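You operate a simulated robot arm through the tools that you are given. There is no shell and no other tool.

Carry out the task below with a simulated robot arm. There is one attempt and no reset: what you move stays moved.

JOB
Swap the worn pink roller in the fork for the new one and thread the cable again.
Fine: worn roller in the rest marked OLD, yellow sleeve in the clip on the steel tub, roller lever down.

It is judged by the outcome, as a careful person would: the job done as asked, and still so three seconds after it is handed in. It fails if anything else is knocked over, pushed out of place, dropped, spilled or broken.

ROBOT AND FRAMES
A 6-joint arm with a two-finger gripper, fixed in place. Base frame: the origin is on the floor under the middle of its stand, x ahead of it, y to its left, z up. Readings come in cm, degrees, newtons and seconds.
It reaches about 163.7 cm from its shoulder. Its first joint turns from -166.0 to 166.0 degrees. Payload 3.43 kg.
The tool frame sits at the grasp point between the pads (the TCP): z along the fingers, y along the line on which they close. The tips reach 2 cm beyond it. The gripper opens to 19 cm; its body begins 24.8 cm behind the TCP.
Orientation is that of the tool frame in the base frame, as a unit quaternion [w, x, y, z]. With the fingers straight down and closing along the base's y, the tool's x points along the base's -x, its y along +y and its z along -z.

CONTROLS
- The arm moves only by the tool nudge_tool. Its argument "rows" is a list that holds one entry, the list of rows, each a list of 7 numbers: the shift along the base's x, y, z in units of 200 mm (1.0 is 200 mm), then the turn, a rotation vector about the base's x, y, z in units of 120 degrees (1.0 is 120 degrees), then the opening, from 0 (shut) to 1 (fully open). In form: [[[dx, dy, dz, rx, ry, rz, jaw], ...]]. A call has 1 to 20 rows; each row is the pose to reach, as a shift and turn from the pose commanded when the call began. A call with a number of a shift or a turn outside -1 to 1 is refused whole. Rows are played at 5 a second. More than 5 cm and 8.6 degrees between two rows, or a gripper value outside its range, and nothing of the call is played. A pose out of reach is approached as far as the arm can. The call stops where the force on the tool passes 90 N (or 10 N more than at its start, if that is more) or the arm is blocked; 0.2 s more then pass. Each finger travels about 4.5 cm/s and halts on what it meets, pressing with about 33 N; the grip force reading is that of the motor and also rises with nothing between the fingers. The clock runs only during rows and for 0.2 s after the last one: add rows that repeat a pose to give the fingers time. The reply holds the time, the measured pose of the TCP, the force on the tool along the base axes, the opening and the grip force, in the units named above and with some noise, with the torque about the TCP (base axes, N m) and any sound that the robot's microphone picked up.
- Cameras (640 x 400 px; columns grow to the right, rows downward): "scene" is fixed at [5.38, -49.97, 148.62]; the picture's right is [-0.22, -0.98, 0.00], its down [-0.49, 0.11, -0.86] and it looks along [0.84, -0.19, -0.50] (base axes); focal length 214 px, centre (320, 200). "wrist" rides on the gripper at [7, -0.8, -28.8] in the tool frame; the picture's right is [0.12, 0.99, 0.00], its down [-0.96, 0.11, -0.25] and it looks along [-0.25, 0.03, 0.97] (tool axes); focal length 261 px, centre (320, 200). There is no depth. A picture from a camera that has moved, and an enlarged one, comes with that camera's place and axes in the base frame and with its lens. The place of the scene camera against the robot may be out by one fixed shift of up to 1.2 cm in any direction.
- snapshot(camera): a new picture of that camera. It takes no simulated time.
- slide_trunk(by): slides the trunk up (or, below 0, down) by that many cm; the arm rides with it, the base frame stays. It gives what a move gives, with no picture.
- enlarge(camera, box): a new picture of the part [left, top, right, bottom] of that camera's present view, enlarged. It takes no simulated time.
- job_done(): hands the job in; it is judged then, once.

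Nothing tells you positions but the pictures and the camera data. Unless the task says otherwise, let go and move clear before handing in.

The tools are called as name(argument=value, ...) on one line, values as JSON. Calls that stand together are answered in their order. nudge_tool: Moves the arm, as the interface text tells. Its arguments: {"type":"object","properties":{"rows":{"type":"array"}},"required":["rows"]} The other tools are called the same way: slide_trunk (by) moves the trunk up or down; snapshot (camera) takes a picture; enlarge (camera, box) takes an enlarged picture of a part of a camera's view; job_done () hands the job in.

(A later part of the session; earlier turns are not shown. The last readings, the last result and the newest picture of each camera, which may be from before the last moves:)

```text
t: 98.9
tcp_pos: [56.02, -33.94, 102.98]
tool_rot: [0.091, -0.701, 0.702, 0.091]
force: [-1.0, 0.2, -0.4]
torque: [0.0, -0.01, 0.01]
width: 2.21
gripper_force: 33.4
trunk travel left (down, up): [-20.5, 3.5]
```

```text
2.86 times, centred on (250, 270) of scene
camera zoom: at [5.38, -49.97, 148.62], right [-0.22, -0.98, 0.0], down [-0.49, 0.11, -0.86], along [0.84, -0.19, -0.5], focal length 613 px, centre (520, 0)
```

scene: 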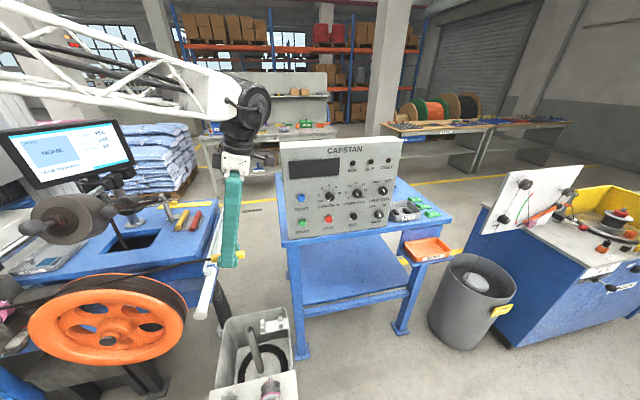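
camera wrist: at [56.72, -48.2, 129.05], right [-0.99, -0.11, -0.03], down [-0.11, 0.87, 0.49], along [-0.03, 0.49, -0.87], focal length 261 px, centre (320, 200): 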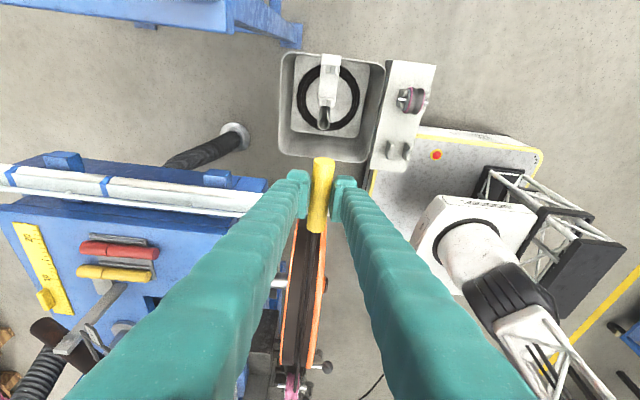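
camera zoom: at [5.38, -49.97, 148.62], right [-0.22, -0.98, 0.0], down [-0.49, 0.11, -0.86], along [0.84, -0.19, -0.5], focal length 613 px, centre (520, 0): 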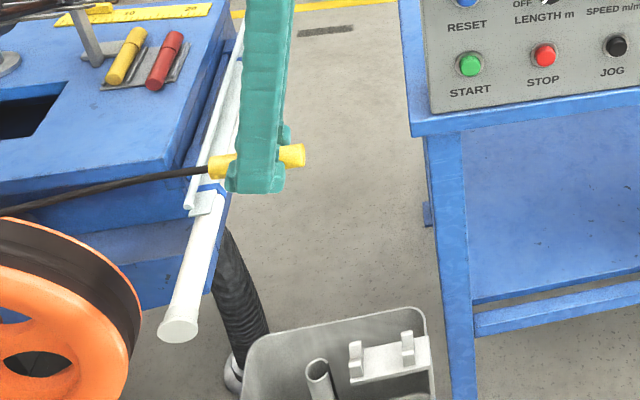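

The clip's V-jaws are at about (56, −38.6) and (56, −45.6), tops z≈66, with a vertical pipe in front at (56, −33.5, top 65). Because the white pole (z≈90) must end up above the cable, I go past it, swing around its free end, and come back underneath.

nudge_tool(rows=[[[0, -0.12, -0.05, 0, 0, 0, 0.05], [0, -0.25, -0.12, 0, 0, 0, 0.05], [0, -0.38, -0.2, 0, 0, 0, 0.05], [0, -0.5, -0.28, 0, 0, 0, 0.05], [0, -0.5, -0.28, 0, 0, 0, 0.05]]])

enlarge(camera="scene", box=[0, 160, 1, 400])

enlarge(camera="scene", box=[100, 180, 340, 330])

```text
t: 100.1
tcp_pos: [56.0, -43.98, 97.32]
tool_rot: [0.091, -0.7, 0.702, 0.091]
force: [-0.1, 0.2, -0.8]
torque: [0.04, 0.02, 0.04]
width: 2.22
gripper_force: 32.5
trunk travel left (down, up): [-20.5, 3.5]
```

```text
1.67 times, centred on (0, 280) of scene
camera zoom: at [5.38, -49.97, 148.62], right [-0.22, -0.98, 0.0], down [-0.49, 0.11, -0.86], along [0.84, -0.19, -0.5], focal length 358 px, centre (852, 67)
```

zoom: 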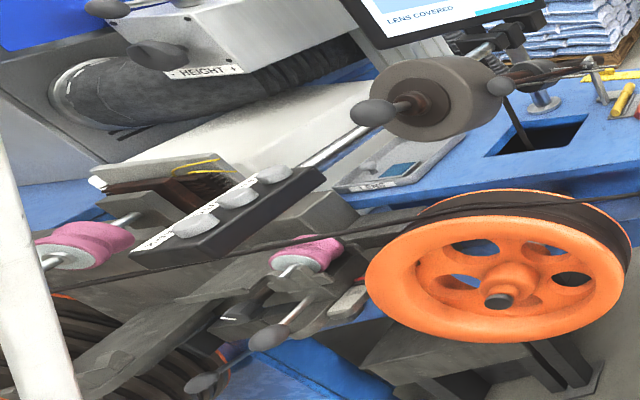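

```text
2.67 times, centred on (220, 255) of scene
camera zoom: at [5.38, -49.97, 148.62], right [-0.22, -0.98, 0.0], down [-0.49, 0.11, -0.86], along [0.84, -0.19, -0.5], focal length 572 px, centre (587, 53)
```

zoom: 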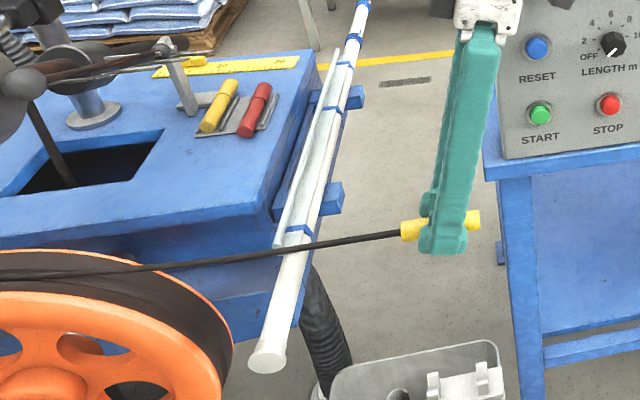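

Now I swing the sleeve toward the robot (x≈38), so the cable clears the pole's free end, keeping it at height.

nudge_tool(rows=[[[-0.15, 0, 0, 0, 0, 0, 0.05], [-0.3, 0, 0, 0, 0, 0, 0.05], [-0.45, 0, 0, 0, 0, 0, 0.05], [-0.6, 0, 0, 0, 0, 0, 0.05], [-0.75, 0, 0, 0, 0, 0, 0.05], [-0.9, 0, 0, 0, 0, 0, 0.05], [-0.9, 0, 0, 0, 0, 0, 0.05]]])

enlarge(camera="scene", box=[40, 180, 320, 355])

enlarge(camera="scene", box=[0, 160, 1, 400])

snapshot(camera="wrist")

```text
t: 101.7
tcp_pos: [37.87, -44.06, 97.26]
tool_rot: [0.09, -0.701, 0.702, 0.09]
force: [-0.3, -0.1, -1.6]
torque: [-0.02, -0.01, -0.01]
width: 2.23
gripper_force: 33.3
trunk travel left (down, up): [-20.5, 3.5]
```

```text
2.29 times, centred on (180, 268) of scene
camera zoom: at [5.38, -49.97, 148.62], right [-0.22, -0.98, 0.0], down [-0.49, 0.11, -0.86], along [0.84, -0.19, -0.5], focal length 490 px, centre (640, 46)
```

zoom: 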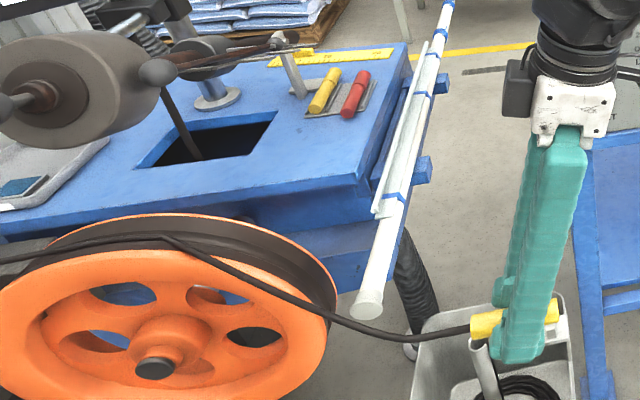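

```text
1.67 times, centred on (0, 280) of scene
camera zoom: at [5.38, -49.97, 148.62], right [-0.22, -0.98, 0.0], down [-0.49, 0.11, -0.86], along [0.84, -0.19, -0.5], focal length 358 px, centre (852, 67)
```

zoom: 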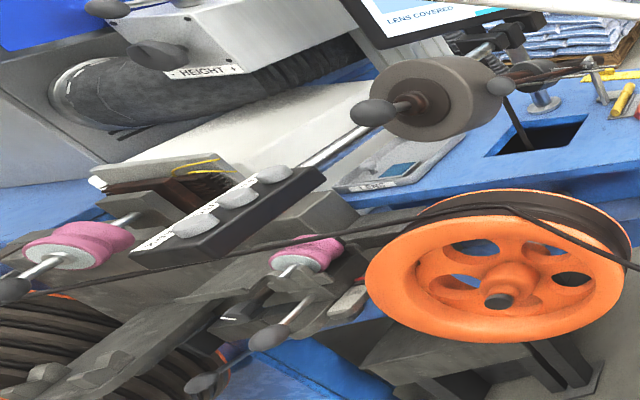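

```text
taken
camera wrist: at [38.69, -58.19, 123.4], right [-0.99, -0.11, -0.03], down [-0.11, 0.87, 0.49], along [-0.03, 0.49, -0.87], focal length 261 px, centre (320, 200)
```

wrist: 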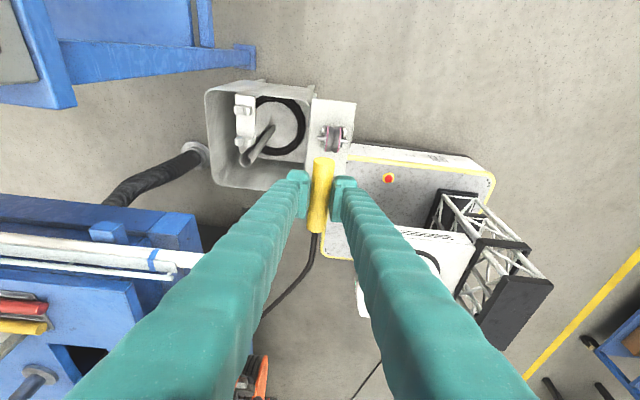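

The cable passes over the wheel top and now clears the pole's end. I lower the sleeve a bit and check how it lies on the wheel.

nudge_tool(rows=[[[0, 0, -0.12, 0, 0, 0, 0.05], [0, 0, -0.25, 0, 0, 0, 0.05], [0, 0, -0.38, 0, 0, 0, 0.05], [0, 0, -0.5, 0, 0, 0, 0.05], [0, 0, -0.5, 0, 0, 0, 0.05]]])

enlarge(camera="scene", box=[40, 180, 320, 355])

enlarge(camera="wrist", box=[160, 160, 340, 320])

```text
t: 102.9
tcp_pos: [38.0, -44.11, 87.27]
tool_rot: [0.091, -0.701, 0.702, 0.091]
force: [-0.3, 0.1, -1.1]
torque: [0.04, -0.01, 0.0]
width: 2.25
gripper_force: 32.8
trunk travel left (down, up): [-20.5, 3.5]
```

```text
2.29 times, centred on (180, 268) of scene
camera zoom: at [5.38, -49.97, 148.62], right [-0.22, -0.98, 0.0], down [-0.49, 0.11, -0.86], along [0.84, -0.19, -0.5], focal length 490 px, centre (640, 46)
```

zoom: 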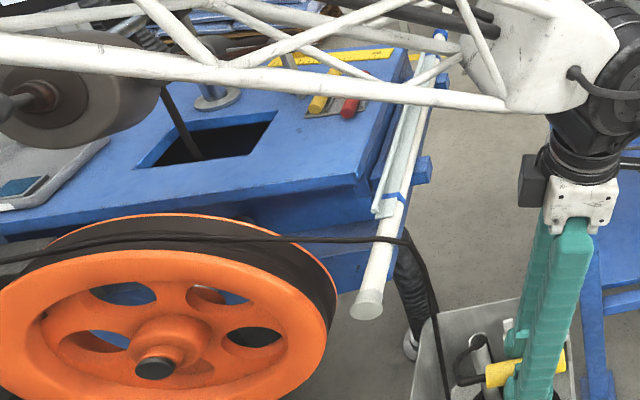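

```text
2.50 times, centred on (250, 240) of wrist
camera zoom: at [38.71, -58.19, 113.39], right [-0.99, -0.11, -0.03], down [-0.11, 0.87, 0.49], along [-0.03, 0.49, -0.87], focal length 652 px, centre (495, 100)
```

zoom: 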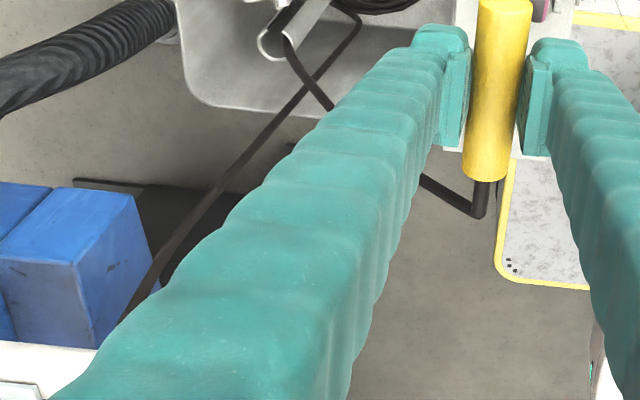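

The cable has come off the spool with a lot of slack (the spool overran): it now lies in the wheel groove, over the pole, and loops into the tub. I study its path in detail before going on.

enlarge(camera="scene", box=[160, 220, 320, 330])

enlarge(camera="scene", box=[200, 300, 310, 400])

enlarge(camera="scene", box=[0, 160, 1, 400])

snapshot(camera="wrist")

```text
3.64 times, centred on (240, 275) of scene
camera zoom: at [5.38, -49.97, 148.62], right [-0.22, -0.98, 0.0], down [-0.49, 0.11, -0.86], along [0.84, -0.19, -0.5], focal length 780 px, centre (611, -73)
```

zoom: 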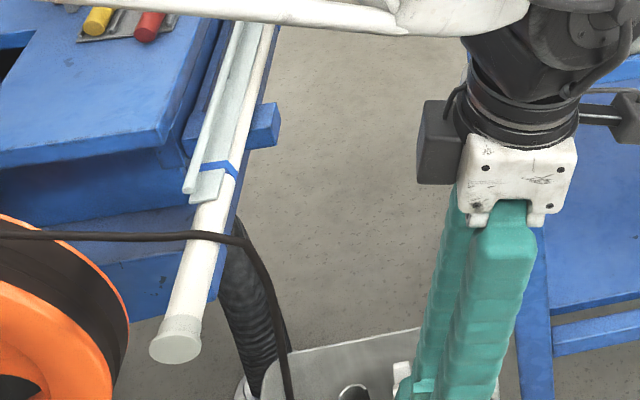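

```text
4.00 times, centred on (255, 350) of scene
camera zoom: at [5.38, -49.97, 148.62], right [-0.22, -0.98, 0.0], down [-0.49, 0.11, -0.86], along [0.84, -0.19, -0.5], focal length 858 px, centre (580, -400)
```

zoom: 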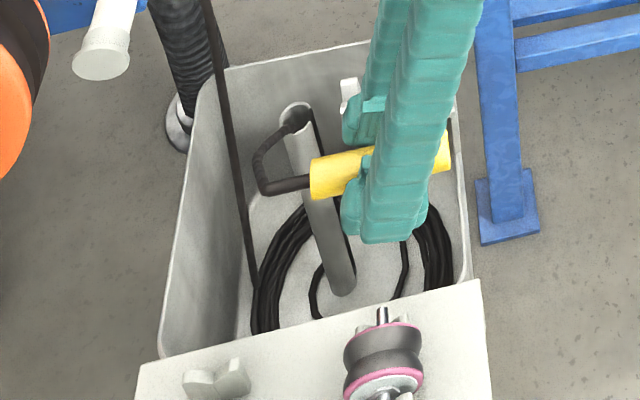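

```text
1.67 times, centred on (0, 280) of scene
camera zoom: at [5.38, -49.97, 148.62], right [-0.22, -0.98, 0.0], down [-0.49, 0.11, -0.86], along [0.84, -0.19, -0.5], focal length 358 px, centre (852, 67)
```

zoom: 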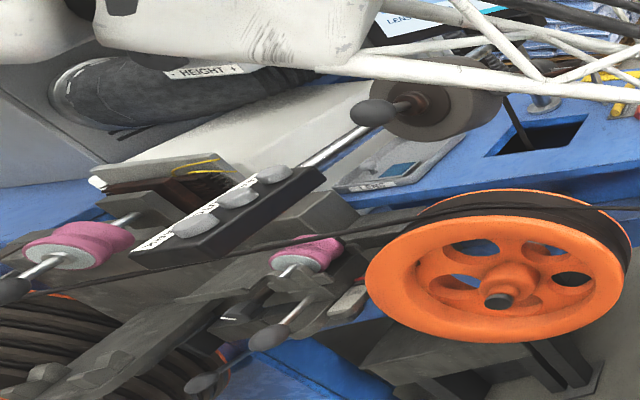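

```text
taken
camera wrist: at [38.71, -58.19, 113.39], right [-0.99, -0.11, -0.03], down [-0.11, 0.87, 0.49], along [-0.03, 0.49, -0.87], focal length 261 px, centre (320, 200)
```

wrist: 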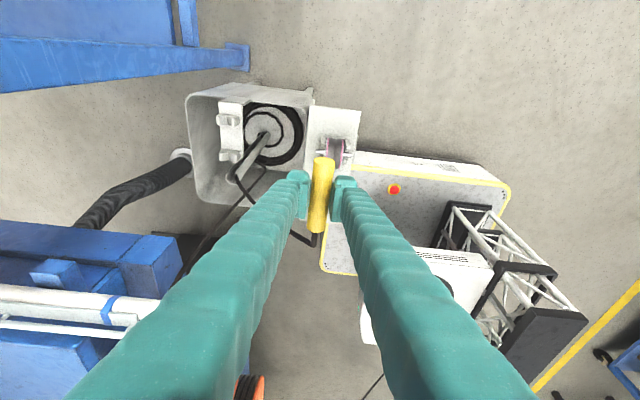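

It looks like cable weight pulls more off the free spool into the tub. I hold still for a second and compare, to see whether it keeps running.

nudge_tool(rows=[[[0, 0, 0, 0, 0, 0, 0.05], [0, 0, 0, 0, 0, 0, 0.05], [0, 0, 0, 0, 0, 0, 0.05], [0, 0, 0, 0, 0, 0, 0.05]]])

enlarge(camera="scene", box=[200, 300, 310, 400])

enlarge(camera="scene", box=[160, 220, 320, 330])

```text
t: 103.9
tcp_pos: [37.95, -44.13, 87.33]
tool_rot: [0.091, -0.701, 0.702, 0.091]
force: [0.1, 0.5, -0.5]
torque: [0.04, -0.01, -0.01]
width: 2.24
gripper_force: 32.9
trunk travel left (down, up): [-20.5, 3.5]
```

```text
4.00 times, centred on (255, 350) of scene
camera zoom: at [5.38, -49.97, 148.62], right [-0.22, -0.98, 0.0], down [-0.49, 0.11, -0.86], along [0.84, -0.19, -0.5], focal length 858 px, centre (580, -400)
```

zoom: 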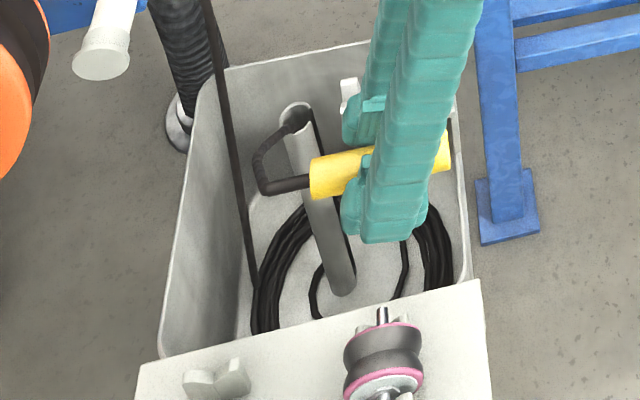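

```text
3.64 times, centred on (240, 275) of scene
camera zoom: at [5.38, -49.97, 148.62], right [-0.22, -0.98, 0.0], down [-0.49, 0.11, -0.86], along [0.84, -0.19, -0.5], focal length 780 px, centre (611, -73)
```

zoom: 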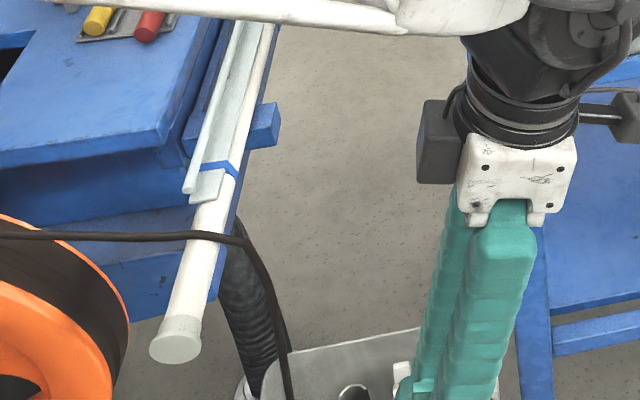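

The cable picture is static, so this is just how it lies now: over new roller and wheel, into the tub and out to the sleeve. I bring the sleeve over the tub clip.

nudge_tool(rows=[[[0.15, 0.02, 0, 0, 0, 0, 0.05], [0.3, 0.04, 0, 0, 0, 0, 0.05], [0.45, 0.06, 0, 0, 0, 0, 0.05], [0.6, 0.08, -0.05, 0, 0, 0, 0.05], [0.75, 0.09, -0.1, 0, 0, 0, 0.05], [0.905, 0.09, -0.15, 0, 0, 0, 0.05], [0.905, 0.09, -0.2, 0, 0, 0, 0.05], [0.905, 0.09, -0.2, 0, 0, 0, 0.05]]])

snapshot(camera="wrist")

enlarge(camera="wrist", box=[250, 80, 390, 240])

enlarge(camera="scene", box=[180, 280, 310, 400])

```text
t: 105.7
tcp_pos: [55.88, -42.19, 83.38]
tool_rot: [0.091, -0.701, 0.702, 0.091]
force: [0.1, -0.9, -0.9]
torque: [0.0, -0.04, 0.0]
width: 2.22
gripper_force: 32.9
trunk travel left (down, up): [-20.5, 3.5]
```

```text
taken
camera wrist: at [56.83, -56.31, 109.41], right [-0.99, -0.11, -0.03], down [-0.11, 0.87, 0.49], along [-0.03, 0.49, -0.87], focal length 261 px, centre (320, 200)
```

wrist: 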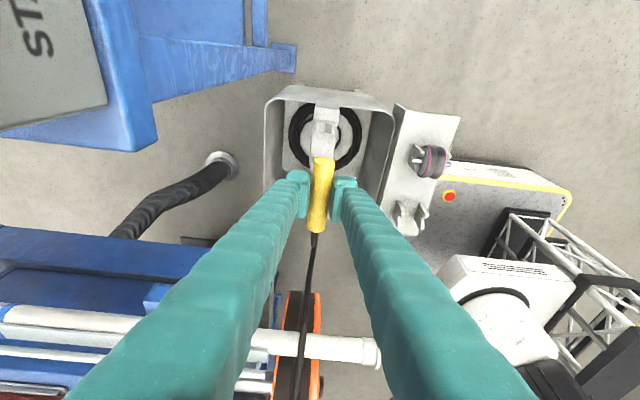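

```text
2.50 times, centred on (320, 160) of wrist
camera zoom: at [56.83, -56.31, 109.41], right [-0.99, -0.11, -0.03], down [-0.11, 0.87, 0.49], along [-0.03, 0.49, -0.87], focal length 652 px, centre (320, 300)
```

zoom: 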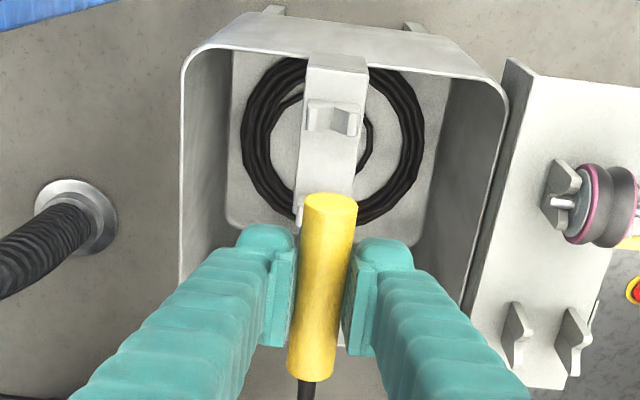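

```text
3.33 times, centred on (245, 340) of scene
camera zoom: at [5.38, -49.97, 148.62], right [-0.22, -0.98, 0.0], down [-0.49, 0.11, -0.86], along [0.84, -0.19, -0.5], focal length 715 px, centre (570, -267)
```

zoom: 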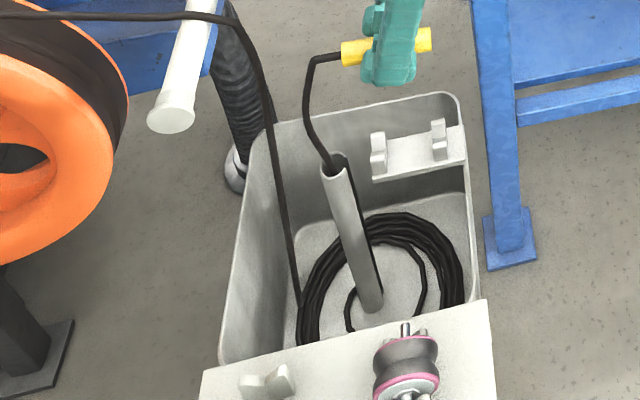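

The clip is right below. I tilt the hand 8° away from the console table and lower to a few cm above the jaws.

nudge_tool(rows=[[[0.005, -0.01, -0.1, 0, -0.022, 0, 0.05], [0.008, -0.01, -0.22, 0, -0.044, 0, 0.05], [0.008, -0.01, -0.34, 0, -0.0667, 0, 0.05], [0.008, -0.01, -0.46, 0, -0.0667, 0, 0.05], [0.008, -0.01, -0.56, 0, -0.0667, 0, 0.05], [0.008, -0.01, -0.56, 0, -0.0667, 0, 0.05]]])

enlarge(camera="wrist", box=[250, 80, 390, 240])

enlarge(camera="scene", box=[210, 300, 300, 390])

snapshot(camera="scene")

```text
t: 107.1
tcp_pos: [56.22, -42.4, 72.15]
tool_rot: [-0.14, 0.705, -0.694, -0.042]
force: [-0.1, -0.4, -1.1]
torque: [0.0, -0.03, 0.0]
width: 2.24
gripper_force: 32.8
trunk travel left (down, up): [-20.5, 3.5]
```

```text
2.50 times, centred on (320, 160) of wrist
camera zoom: at [53.31, -56.59, 98.07], right [-0.98, -0.11, -0.17], down [-0.18, 0.87, 0.46], along [0.09, 0.49, -0.87], focal length 652 px, centre (320, 300)
```

zoom: 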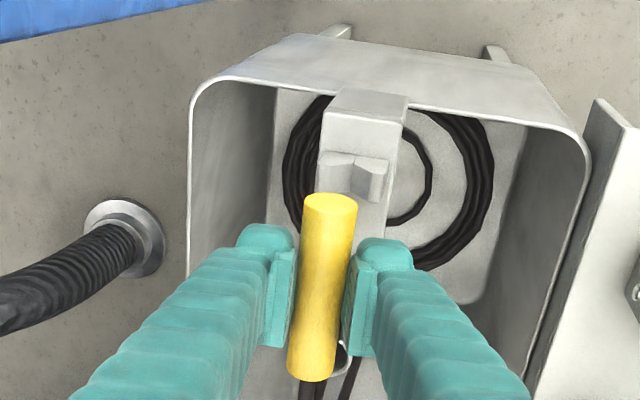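

```text
4.44 times, centred on (255, 345) of scene
camera zoom: at [5.38, -49.97, 148.62], right [-0.22, -0.98, 0.0], down [-0.49, 0.11, -0.86], along [0.84, -0.19, -0.5], focal length 953 px, centre (609, -444)
```

zoom: 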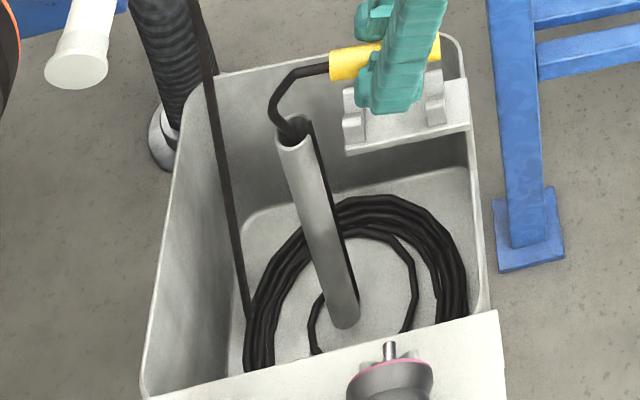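

```text
taken
```

scene: 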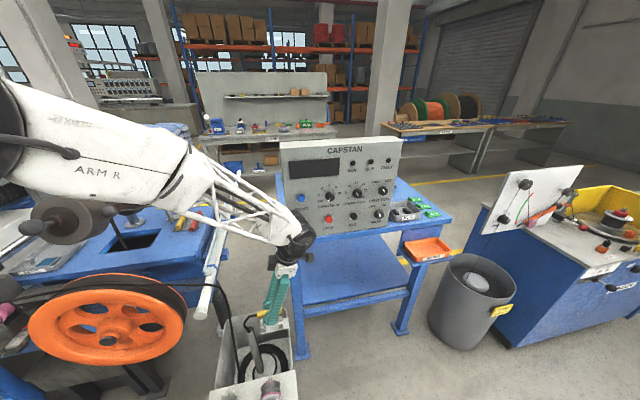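

nudge_tool(rows=[[[-0.012, 0, -0.03, 0, 0, 0, 0.05], [-0.022, 0, -0.07, 0, 0, 0, 0.05], [-0.022, 0, -0.11, 0, 0, 0, 0.05], [-0.022, 0, -0.15, 0, 0, 0, 0.05], [-0.022, 0, -0.15, 0, 0, 0, 0.05]]])

enlarge(camera="wrist", box=[270, 120, 370, 240])

enlarge(camera="scene", box=[230, 290, 300, 350])

```text
t: 108.3
tcp_pos: [55.81, -42.37, 69.23]
tool_rot: [-0.14, 0.706, -0.693, -0.041]
force: [0.6, -0.3, 0.3]
torque: [-0.02, -0.01, -0.01]
width: 2.25
gripper_force: 33.0
trunk travel left (down, up): [-20.5, 3.5]
```

```text
3.33 times, centred on (320, 180) of wrist
camera zoom: at [52.9, -56.58, 95.09], right [-0.98, -0.11, -0.17], down [-0.18, 0.87, 0.46], along [0.09, 0.49, -0.87], focal length 869 px, centre (320, 267)
```

zoom: 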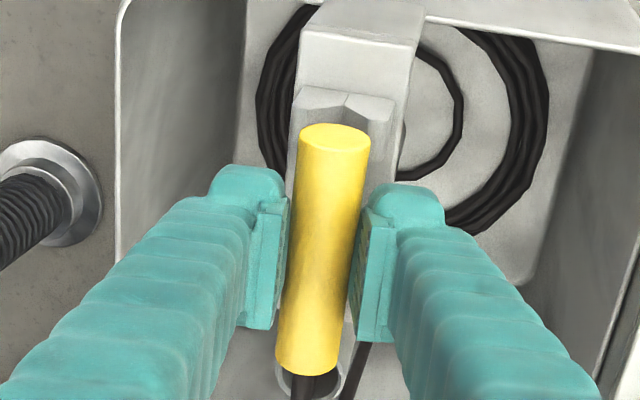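

```text
6.67 times, centred on (265, 320) of scene
camera zoom: at [5.38, -49.97, 148.62], right [-0.22, -0.98, 0.0], down [-0.49, 0.11, -0.86], along [0.84, -0.19, -0.5], focal length 1430 px, centre (687, -600)
```

zoom: 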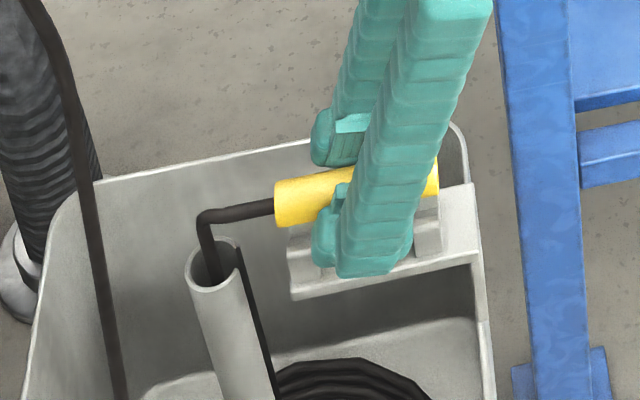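

The sleeve is lined up with the V-notches. I lower in small steps.

nudge_tool(rows=[[[0, 0, -0.02, 0, 0, 0, 0.05], [0, 0, -0.04, 0, 0, 0, 0.05], [0, 0, -0.06, 0, 0, 0, 0.05], [0, 0, -0.06, 0, 0, 0, 0.05]]])

enlarge(camera="wrist", box=[270, 120, 370, 240])

enlarge(camera="scene", box=[230, 290, 300, 350])

```text
t: 109.3
tcp_pos: [55.76, -42.45, 67.89]
tool_rot: [-0.14, 0.705, -0.694, -0.041]
force: [0.2, -0.2, -1.5]
torque: [-0.01, -0.02, 0.02]
width: 2.22
gripper_force: 32.7
trunk travel left (down, up): [-20.5, 3.5]
```

```text
3.33 times, centred on (320, 180) of wrist
camera zoom: at [52.9, -56.58, 93.85], right [-0.98, -0.11, -0.17], down [-0.18, 0.87, 0.46], along [0.09, 0.49, -0.87], focal length 869 px, centre (320, 267)
```

zoom: 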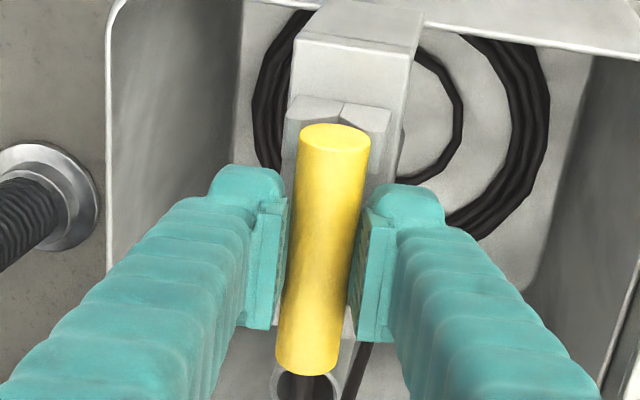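

```text
6.67 times, centred on (265, 320) of scene
camera zoom: at [5.38, -49.97, 148.62], right [-0.22, -0.98, 0.0], down [-0.49, 0.11, -0.86], along [0.84, -0.19, -0.5], focal length 1430 px, centre (687, -600)
```

zoom: 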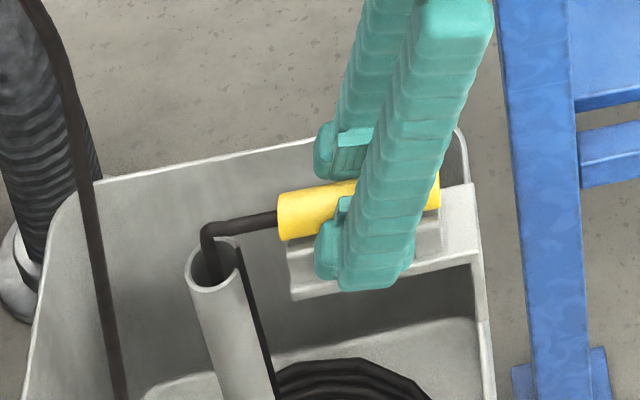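

nudge_tool(rows=[[[0, 0, -0.015, 0, 0, 0, 0.05], [0, 0, -0.03, 0, 0, 0, 0.05], [0, 0, -0.03, 0, 0, 0, 0.05]]])

```text
t: 110.1
tcp_pos: [55.72, -42.37, 67.34]
tool_rot: [-0.141, 0.705, -0.694, -0.041]
force: [-0.3, 0.5, -1.2]
torque: [0.03, -0.01, -0.05]
width: 2.21
gripper_force: 32.5
trunk travel left (down, up): [-20.5, 3.5]
```

nudge_tool(rows=[[[0, 0, -0.01, 0, 0, 0, 0.05], [0, 0, -0.02, 0, 0, 0, 0.05], [0, 0, -0.02, 0, 0, 0, 0.05]]])

enlarge(camera="wrist", box=[270, 120, 370, 240])

enlarge(camera="scene", box=[230, 290, 300, 350])

```text
t: 110.9
tcp_pos: [56.04, -42.4, 66.97]
tool_rot: [-0.14, 0.706, -0.693, -0.042]
force: [16.0, -2.5, 20.8]
torque: [-0.15, -0.16, 0.05]
width: 2.22
gripper_force: 33.2
trunk travel left (down, up): [-20.5, 3.5]
```

```text
3.33 times, centred on (320, 180) of wrist
camera zoom: at [53.06, -56.53, 92.99], right [-0.98, -0.11, -0.17], down [-0.18, 0.87, 0.46], along [0.09, 0.48, -0.87], focal length 869 px, centre (320, 267)
```

zoom: 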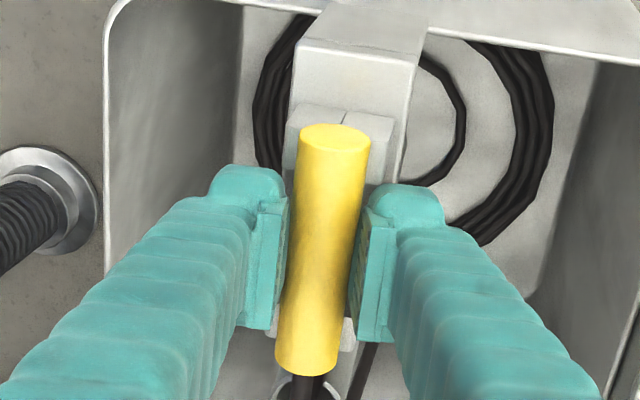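

```text
6.67 times, centred on (265, 320) of scene
camera zoom: at [5.38, -49.97, 148.62], right [-0.22, -0.98, 0.0], down [-0.49, 0.11, -0.86], along [0.84, -0.19, -0.5], focal length 1430 px, centre (687, -600)
```

zoom: 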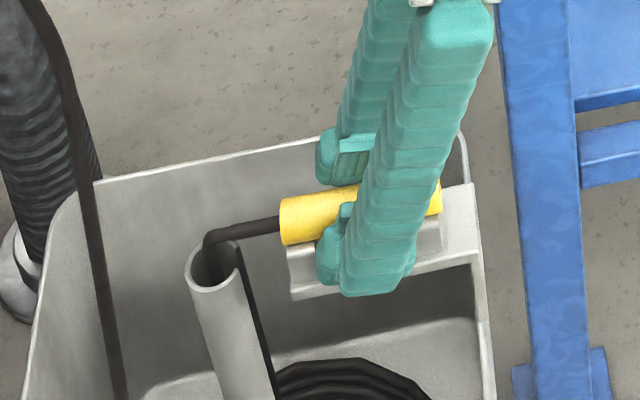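

Contact on the −x slope of the V. I ease up, shift ~0.35 cm toward +x, and lower again.

nudge_tool(rows=[[[0.005, 0, 0.01, 0, 0, 0, 0.05], [0.018, 0, 0.01, 0, 0, 0, 0.05], [0.018, 0, 0.0, 0, 0, 0, 0.05], [0.018, 0, 0.0, 0, 0, 0, 0.05]]])

```text
t: 111.9
tcp_pos: [56.16, -42.4, 66.97]
tool_rot: [-0.14, 0.705, -0.694, -0.042]
force: [-15.7, -5.2, 18.9]
torque: [-0.01, 0.19, -0.13]
width: 2.23
gripper_force: 32.9
trunk travel left (down, up): [-20.5, 3.5]
```

nudge_tool(rows=[[[-0.004, 0, 0.008, 0, 0, 0, 0.05], [-0.009, 0, 0.008, 0, 0, 0, 0.05], [-0.009, 0, 0.0, 0, 0, 0, 0.05], [-0.009, 0, -0.003, 0, 0, 0, 0.05], [-0.009, 0, -0.003, 0, 0, 0, 0.05]]])

```text
t: 113.1
tcp_pos: [55.94, -42.21, 67.06]
tool_rot: [-0.141, 0.706, -0.693, -0.042]
force: [-2.2, 5.2, 24.7]
torque: [0.18, 0.0, 0.11]
width: 2.26
gripper_force: 33.2
trunk travel left (down, up): [-20.5, 3.5]
```

Now the force is purely vertical: the sleeve sits in both notches. I check once more and open slowly.

nudge_tool(rows=[[[0, 0, 0.004, 0, 0, 0, 0.08], [0, 0, 0.004, 0, 0, 0, 0.13], [0, 0, 0.004, 0, 0, 0, 0.17], [0, 0, 0.004, 0, 0, 0, 0.21], [0, 0, 0.004, 0, 0, 0, 0.25], [0, 0, 0.004, 0, 0, 0, 0.28], [0, 0, 0.004, 0, 0, 0, 0.28]]])

enlarge(camera="wrist", box=[270, 120, 370, 240])

enlarge(camera="scene", box=[230, 290, 300, 350])

```text
t: 114.7
tcp_pos: [55.95, -42.34, 66.99]
tool_rot: [-0.14, 0.705, -0.694, -0.042]
force: [1.0, -0.3, -0.8]
torque: [-0.02, -0.03, 0.03]
width: 5.31
gripper_force: 0.1
trunk travel left (down, up): [-20.5, 3.5]
```

```text
3.33 times, centred on (320, 180) of wrist
camera zoom: at [53.12, -56.54, 92.89], right [-0.98, -0.11, -0.17], down [-0.18, 0.87, 0.46], along [0.09, 0.49, -0.87], focal length 869 px, centre (320, 267)
```

zoom: 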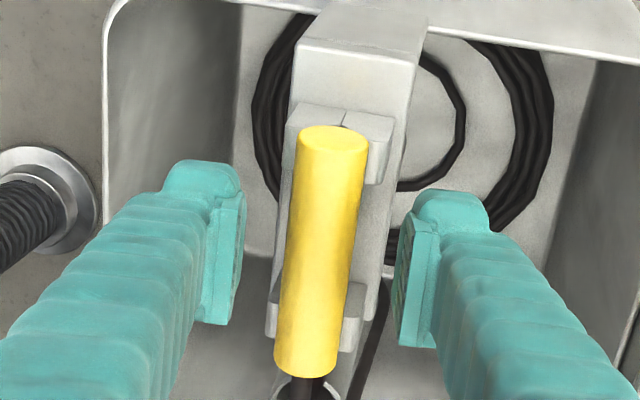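

```text
6.67 times, centred on (265, 320) of scene
camera zoom: at [5.38, -49.97, 148.62], right [-0.22, -0.98, 0.0], down [-0.49, 0.11, -0.86], along [0.84, -0.19, -0.5], focal length 1430 px, centre (687, -600)
```

zoom: 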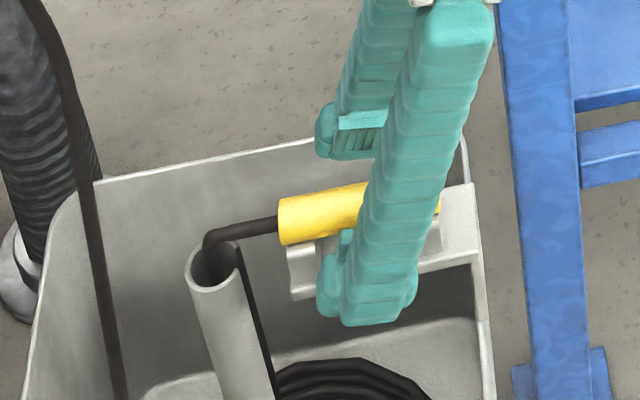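

The sleeve rests in both jaws of the tub clip. I lift the hand away straight up.

nudge_tool(rows=[[[0, 0, 0.05, 0, 0, 0, 0.3], [0, 0, 0.15, 0, 0, 0, 0.3], [0, 0, 0.3, 0, 0, 0, 0.3], [-0.05, 0, 0.5, 0, 0, 0, 0.3], [-0.1, 0, 0.7, 0, 0, 0, 0.3], [-0.15, 0, 0.9, 0, 0, 0, 0.3], [-0.2, 0, 1.0, 0, 0, 0, 0.3]]])

enlarge(camera="scene", box=[200, 290, 310, 390])

enlarge(camera="scene", box=[0, 160, 1, 400])

snapshot(camera="wrist")

```text
t: 116.3
tcp_pos: [52.06, -42.45, 86.98]
tool_rot: [-0.14, 0.705, -0.694, -0.041]
force: [0.7, 0.4, -0.6]
torque: [0.04, 0.08, -0.01]
width: 5.7
gripper_force: 0.1
trunk travel left (down, up): [-20.5, 3.5]
```

```text
4.00 times, centred on (255, 340) of scene
camera zoom: at [5.38, -49.97, 148.62], right [-0.22, -0.98, 0.0], down [-0.49, 0.11, -0.86], along [0.84, -0.19, -0.5], focal length 858 px, centre (580, -360)
```

zoom: 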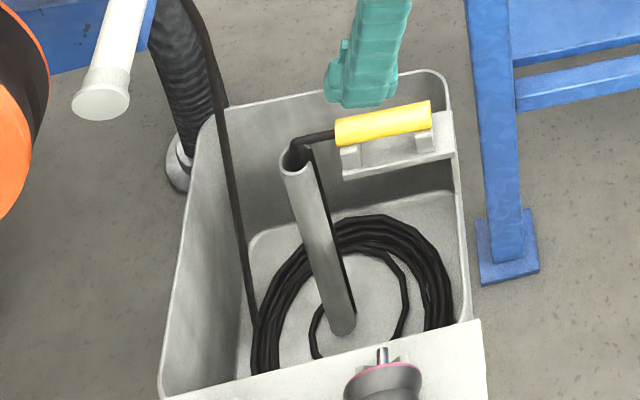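

```text
1.67 times, centred on (0, 280) of scene
camera zoom: at [5.38, -49.97, 148.62], right [-0.22, -0.98, 0.0], down [-0.49, 0.11, -0.86], along [0.84, -0.19, -0.5], focal length 358 px, centre (852, 67)
```

zoom: 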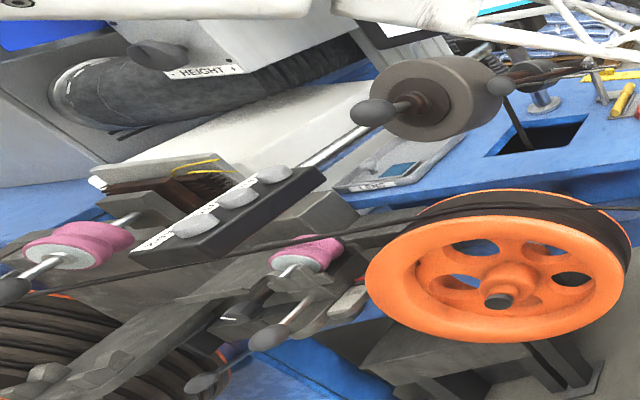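

```text
taken
camera wrist: at [49.13, -56.6, 112.88], right [-0.98, -0.11, -0.17], down [-0.18, 0.87, 0.47], along [0.09, 0.49, -0.87], focal length 261 px, centre (320, 200)
```

wrist: 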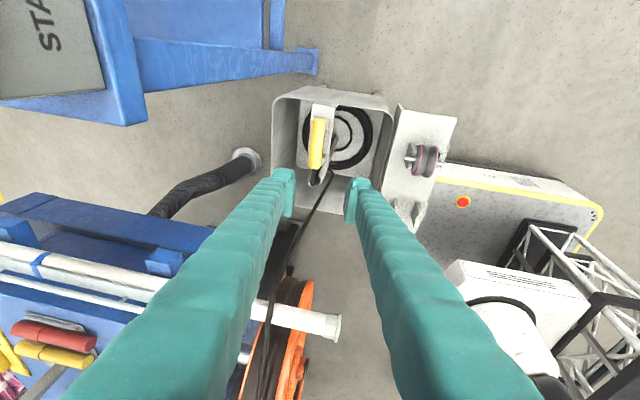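

The sleeve is in the clip. Now I check the cable at the fork roller and look again at the raised roller to find how its lever moves.

enlarge(camera="scene", box=[0, 290, 1, 390])

enlarge(camera="scene", box=[0, 200, 1, 400])

```text
4.00 times, centred on (0, 340) of scene
camera zoom: at [5.38, -49.97, 148.62], right [-0.22, -0.98, 0.0], down [-0.49, 0.11, -0.86], along [0.84, -0.19, -0.5], focal length 858 px, centre (1598, -360)
```

zoom: 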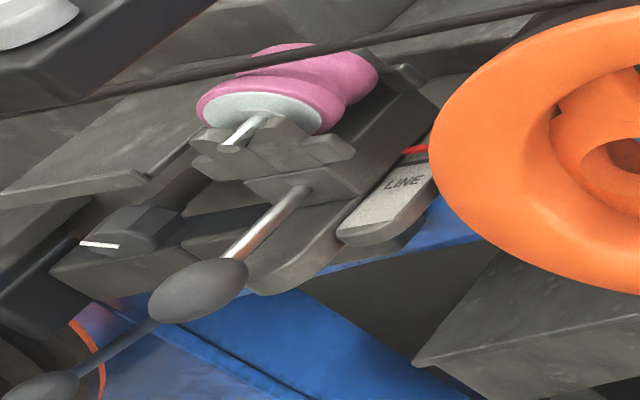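

```text
2.00 times, centred on (0, 300) of scene
camera zoom: at [5.38, -49.97, 148.62], right [-0.22, -0.98, 0.0], down [-0.49, 0.11, -0.86], along [0.84, -0.19, -0.5], focal length 429 px, centre (959, 0)
```

zoom: 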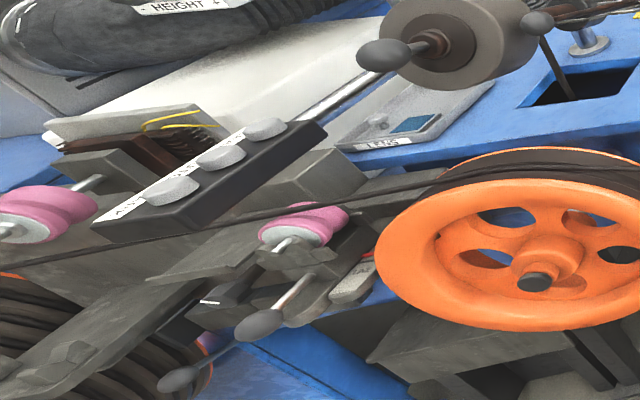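

The cable rides in the new roller's groove and over the wheel. I now suspect the "roller lever" may be the big drum on an arm above the wheel, with its own ball lever and label plates, so I raise the hand to look there.

nudge_tool(rows=[[[0, 0, 0.2, 0, 0, 0, 0.3], [0, 0, 0.4, 0, 0, 0, 0.3], [0, 0, 0.6, 0, 0, 0, 0.3], [-0.05, 0.02, 0.8, 0, 0, 0, 0.3], [-0.1, 0.05, 1.0, 0, 0, 0, 0.3]]])

nudge_tool(rows=[[[0, 0.1, 0.15, 0, 0, 0, 0.3], [0, 0.22, 0.3, 0, 0, 0, 0.3], [0, 0.36, 0.45, 0, 0, 0, 0.3], [0, 0.5, 0.6, 0, 0, 0, 0.3], [0, 0.65, 0.75, 0, 0, 0, 0.3], [0, 0.85, 0.85, 0, 0, 0, 0.3], [0, 1.0, 0.95, 0, 0, 0, 0.3]]])

snapshot(camera="wrist")

```text
t: 117.5
tcp_pos: [50.13, -41.24, 107.0]
tool_rot: [-0.141, 0.705, -0.694, -0.042]
force: [0.3, 0.0, -0.7]
torque: [0.08, 0.06, 0.07]
width: 5.69
gripper_force: 0.0
trunk travel left (down, up): [-20.5, 3.5]
```

```text
t: 119.1
tcp_pos: [50.09, -21.39, 125.98]
tool_rot: [-0.14, 0.705, -0.694, -0.042]
force: [0.3, -0.7, 0.0]
torque: [0.11, -0.01, -0.01]
width: 5.7
gripper_force: 0.1
trunk travel left (down, up): [-20.5, 3.5]
```

```text
taken
camera wrist: at [47.11, -35.53, 151.88], right [-0.98, -0.11, -0.17], down [-0.18, 0.87, 0.47], along [0.09, 0.49, -0.87], focal length 261 px, centre (320, 200)
```

wrist: 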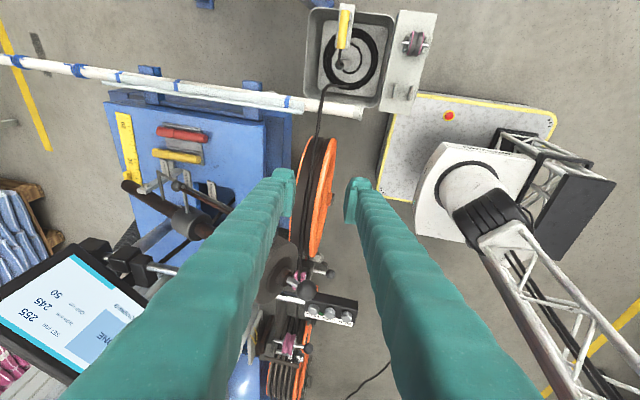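

enlarge(camera="wrist", box=[100, 110, 340, 300])

enlarge(camera="wrist", box=[120, 150, 230, 250])

enlarge(camera="scene", box=[20, 140, 220, 270])

```text
2.11 times, centred on (220, 205) of wrist
camera zoom: at [47.11, -35.53, 151.88], right [-0.98, -0.11, -0.17], down [-0.18, 0.87, 0.47], along [0.09, 0.49, -0.87], focal length 549 px, centre (530, 190)
```

zoom: 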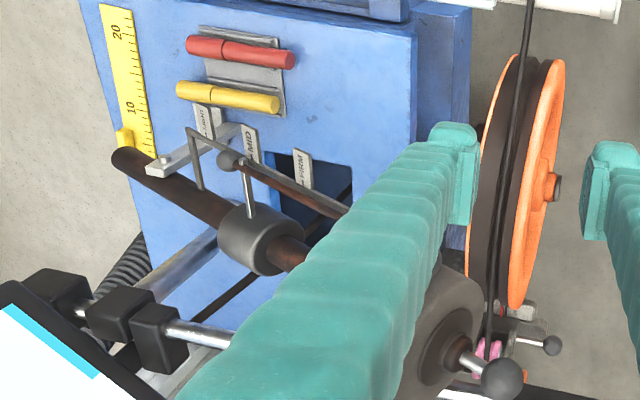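

```text
4.00 times, centred on (175, 200) of wrist
camera zoom: at [47.11, -35.53, 151.88], right [-0.98, -0.11, -0.17], down [-0.18, 0.87, 0.47], along [0.09, 0.49, -0.87], focal length 1043 px, centre (900, 200)
```

zoom: 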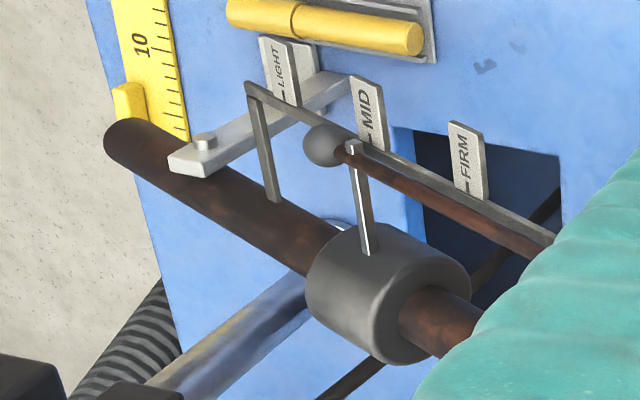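

```text
3.08 times, centred on (120, 205) of scene
camera zoom: at [5.38, -49.97, 148.62], right [-0.22, -0.98, 0.0], down [-0.49, 0.11, -0.86], along [0.84, -0.19, -0.5], focal length 660 px, centre (935, 185)
```

zoom: 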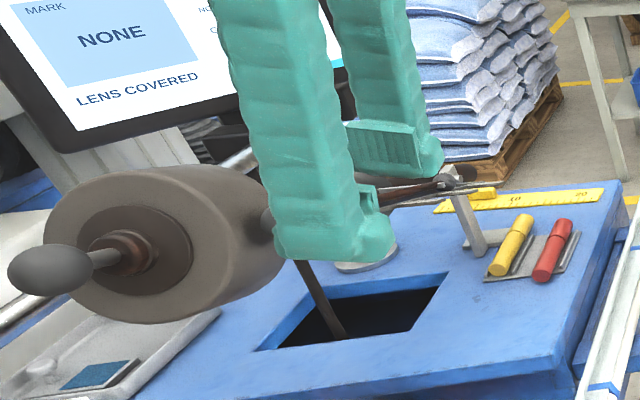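

That's it: a long arm hinged at about (100, −1.6, 102.5) carries a big roller and a ball handle at (50.8, −1.8, 122.7); it is propped up ~23° above the wheel with a LIGHT/MID/FIRM weight. This is the roller lever, and it is up. I turn the hand upright (closing along y) to take hold of its ball.

nudge_tool(rows=[[[-0.03, 0.02, 0.06, -0.0037, 0.0124, -0.0626, 0.35], [-0.06, 0.04, 0.12, -0.0075, 0.0248, -0.1253, 0.35], [-0.09, 0.06, 0.18, -0.0112, 0.0373, -0.1879, 0.35], [-0.12, 0.08, 0.24, -0.0149, 0.0497, -0.2505, 0.35], [-0.15, 0.1, 0.3, -0.0187, 0.0621, -0.3131, 0.35], [-0.18, 0.12, 0.36, -0.0224, 0.0745, -0.3758, 0.35], [-0.21, 0.14, 0.42, -0.0261, 0.0869, -0.4384, 0.35], [-0.24, 0.16, 0.46, -0.0299, 0.0993, -0.501, 0.35], [-0.27, 0.18, 0.5, -0.0336, 0.1118, -0.5636, 0.35], [-0.29, 0.2, 0.5, -0.0373, 0.1242, -0.6263, 0.35], [-0.305, 0.22, 0.5, -0.0411, 0.1366, -0.6889, 0.35], [-0.305, 0.24, 0.5, -0.0448, 0.149, -0.7515, 0.35]]])

snapshot(camera="wrist")

enlarge(camera="wrist", box=[300, 150, 640, 390])

```text
t: 121.7
tcp_pos: [43.85, -16.59, 135.98]
tool_rot: [0.0, 0.001, 1.0, 0.0]
force: [0.2, 0.3, 0.0]
torque: [0.0, -0.08, -0.02]
width: 6.64
gripper_force: 0.1
trunk travel left (down, up): [-20.5, 3.5]
```

```text
taken
camera wrist: at [36.76, -17.41, 164.81], right [-0.12, 0.99, 0.0], down [0.96, 0.11, 0.25], along [0.24, 0.03, -0.97], focal length 261 px, centre (320, 200)
```

wrist: 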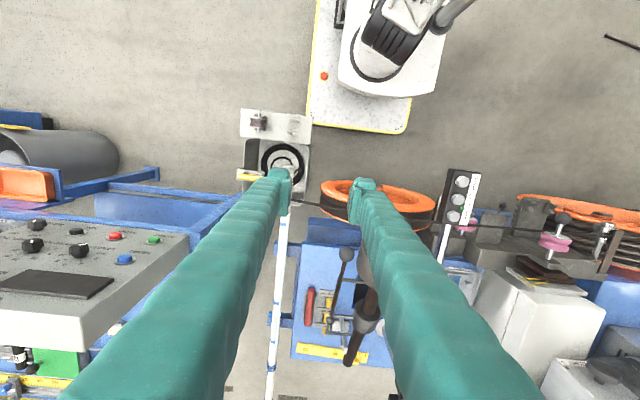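

```text
1.67 times, centred on (470, 270) of wrist
camera zoom: at [36.76, -17.41, 164.81], right [-0.12, 0.99, 0.0], down [0.96, 0.11, 0.25], along [0.24, 0.03, -0.97], focal length 434 px, centre (70, 83)
```

zoom: 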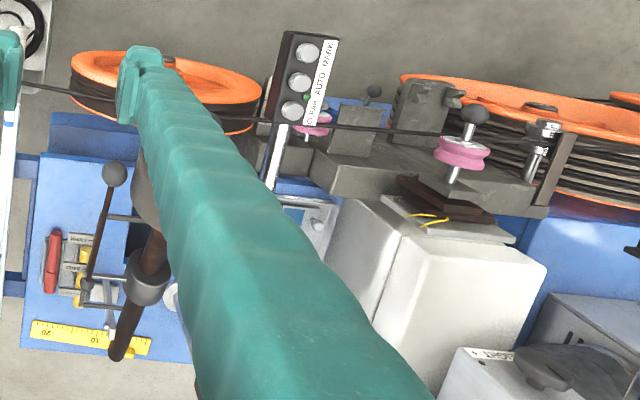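

Before using the arm, I double-check how the cable passes the clean pink roller and fork.

enlarge(camera="wrist", box=[430, 180, 640, 290])

enlarge(camera="wrist", box=[500, 190, 600, 270])

enlarge(camera="wrist", box=[280, 160, 480, 280])

```text
3.05 times, centred on (535, 235) of wrist
camera zoom: at [36.76, -17.41, 164.81], right [-0.12, 0.99, 0.0], down [0.96, 0.11, 0.25], along [0.24, 0.03, -0.97], focal length 794 px, centre (-335, 93)
```

zoom: 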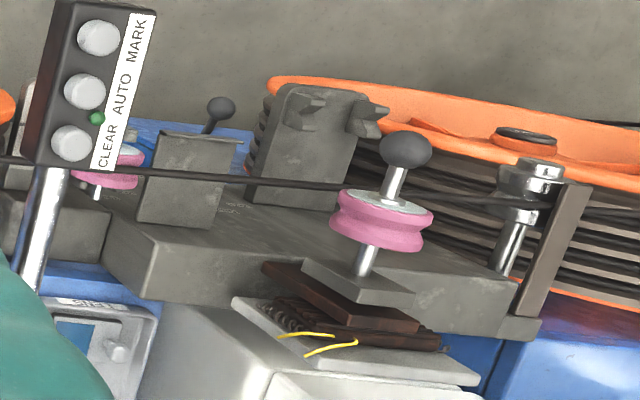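

```text
5.00 times, centred on (550, 230) of wrist
camera zoom: at [36.76, -17.41, 164.81], right [-0.12, 0.99, 0.0], down [0.96, 0.11, 0.25], along [0.24, 0.03, -0.97], focal length 1303 px, centre (-830, 50)
```

zoom: 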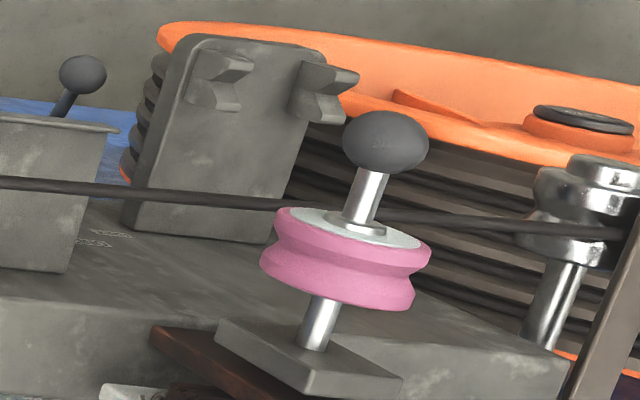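

```text
3.20 times, centred on (380, 220) of wrist
camera zoom: at [36.76, -17.41, 164.81], right [-0.12, 0.99, 0.0], down [0.96, 0.11, 0.25], along [0.24, 0.03, -0.97], focal length 834 px, centre (128, 136)
```

zoom: 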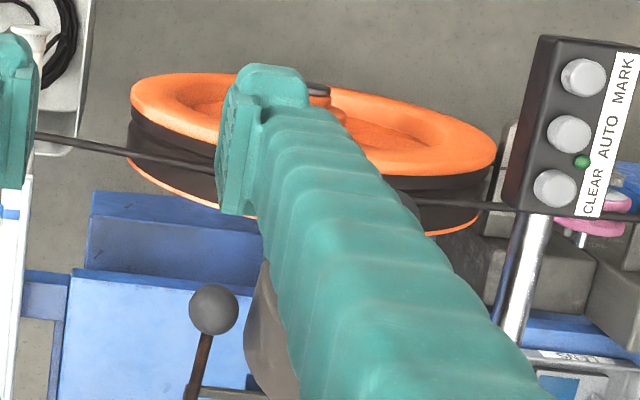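

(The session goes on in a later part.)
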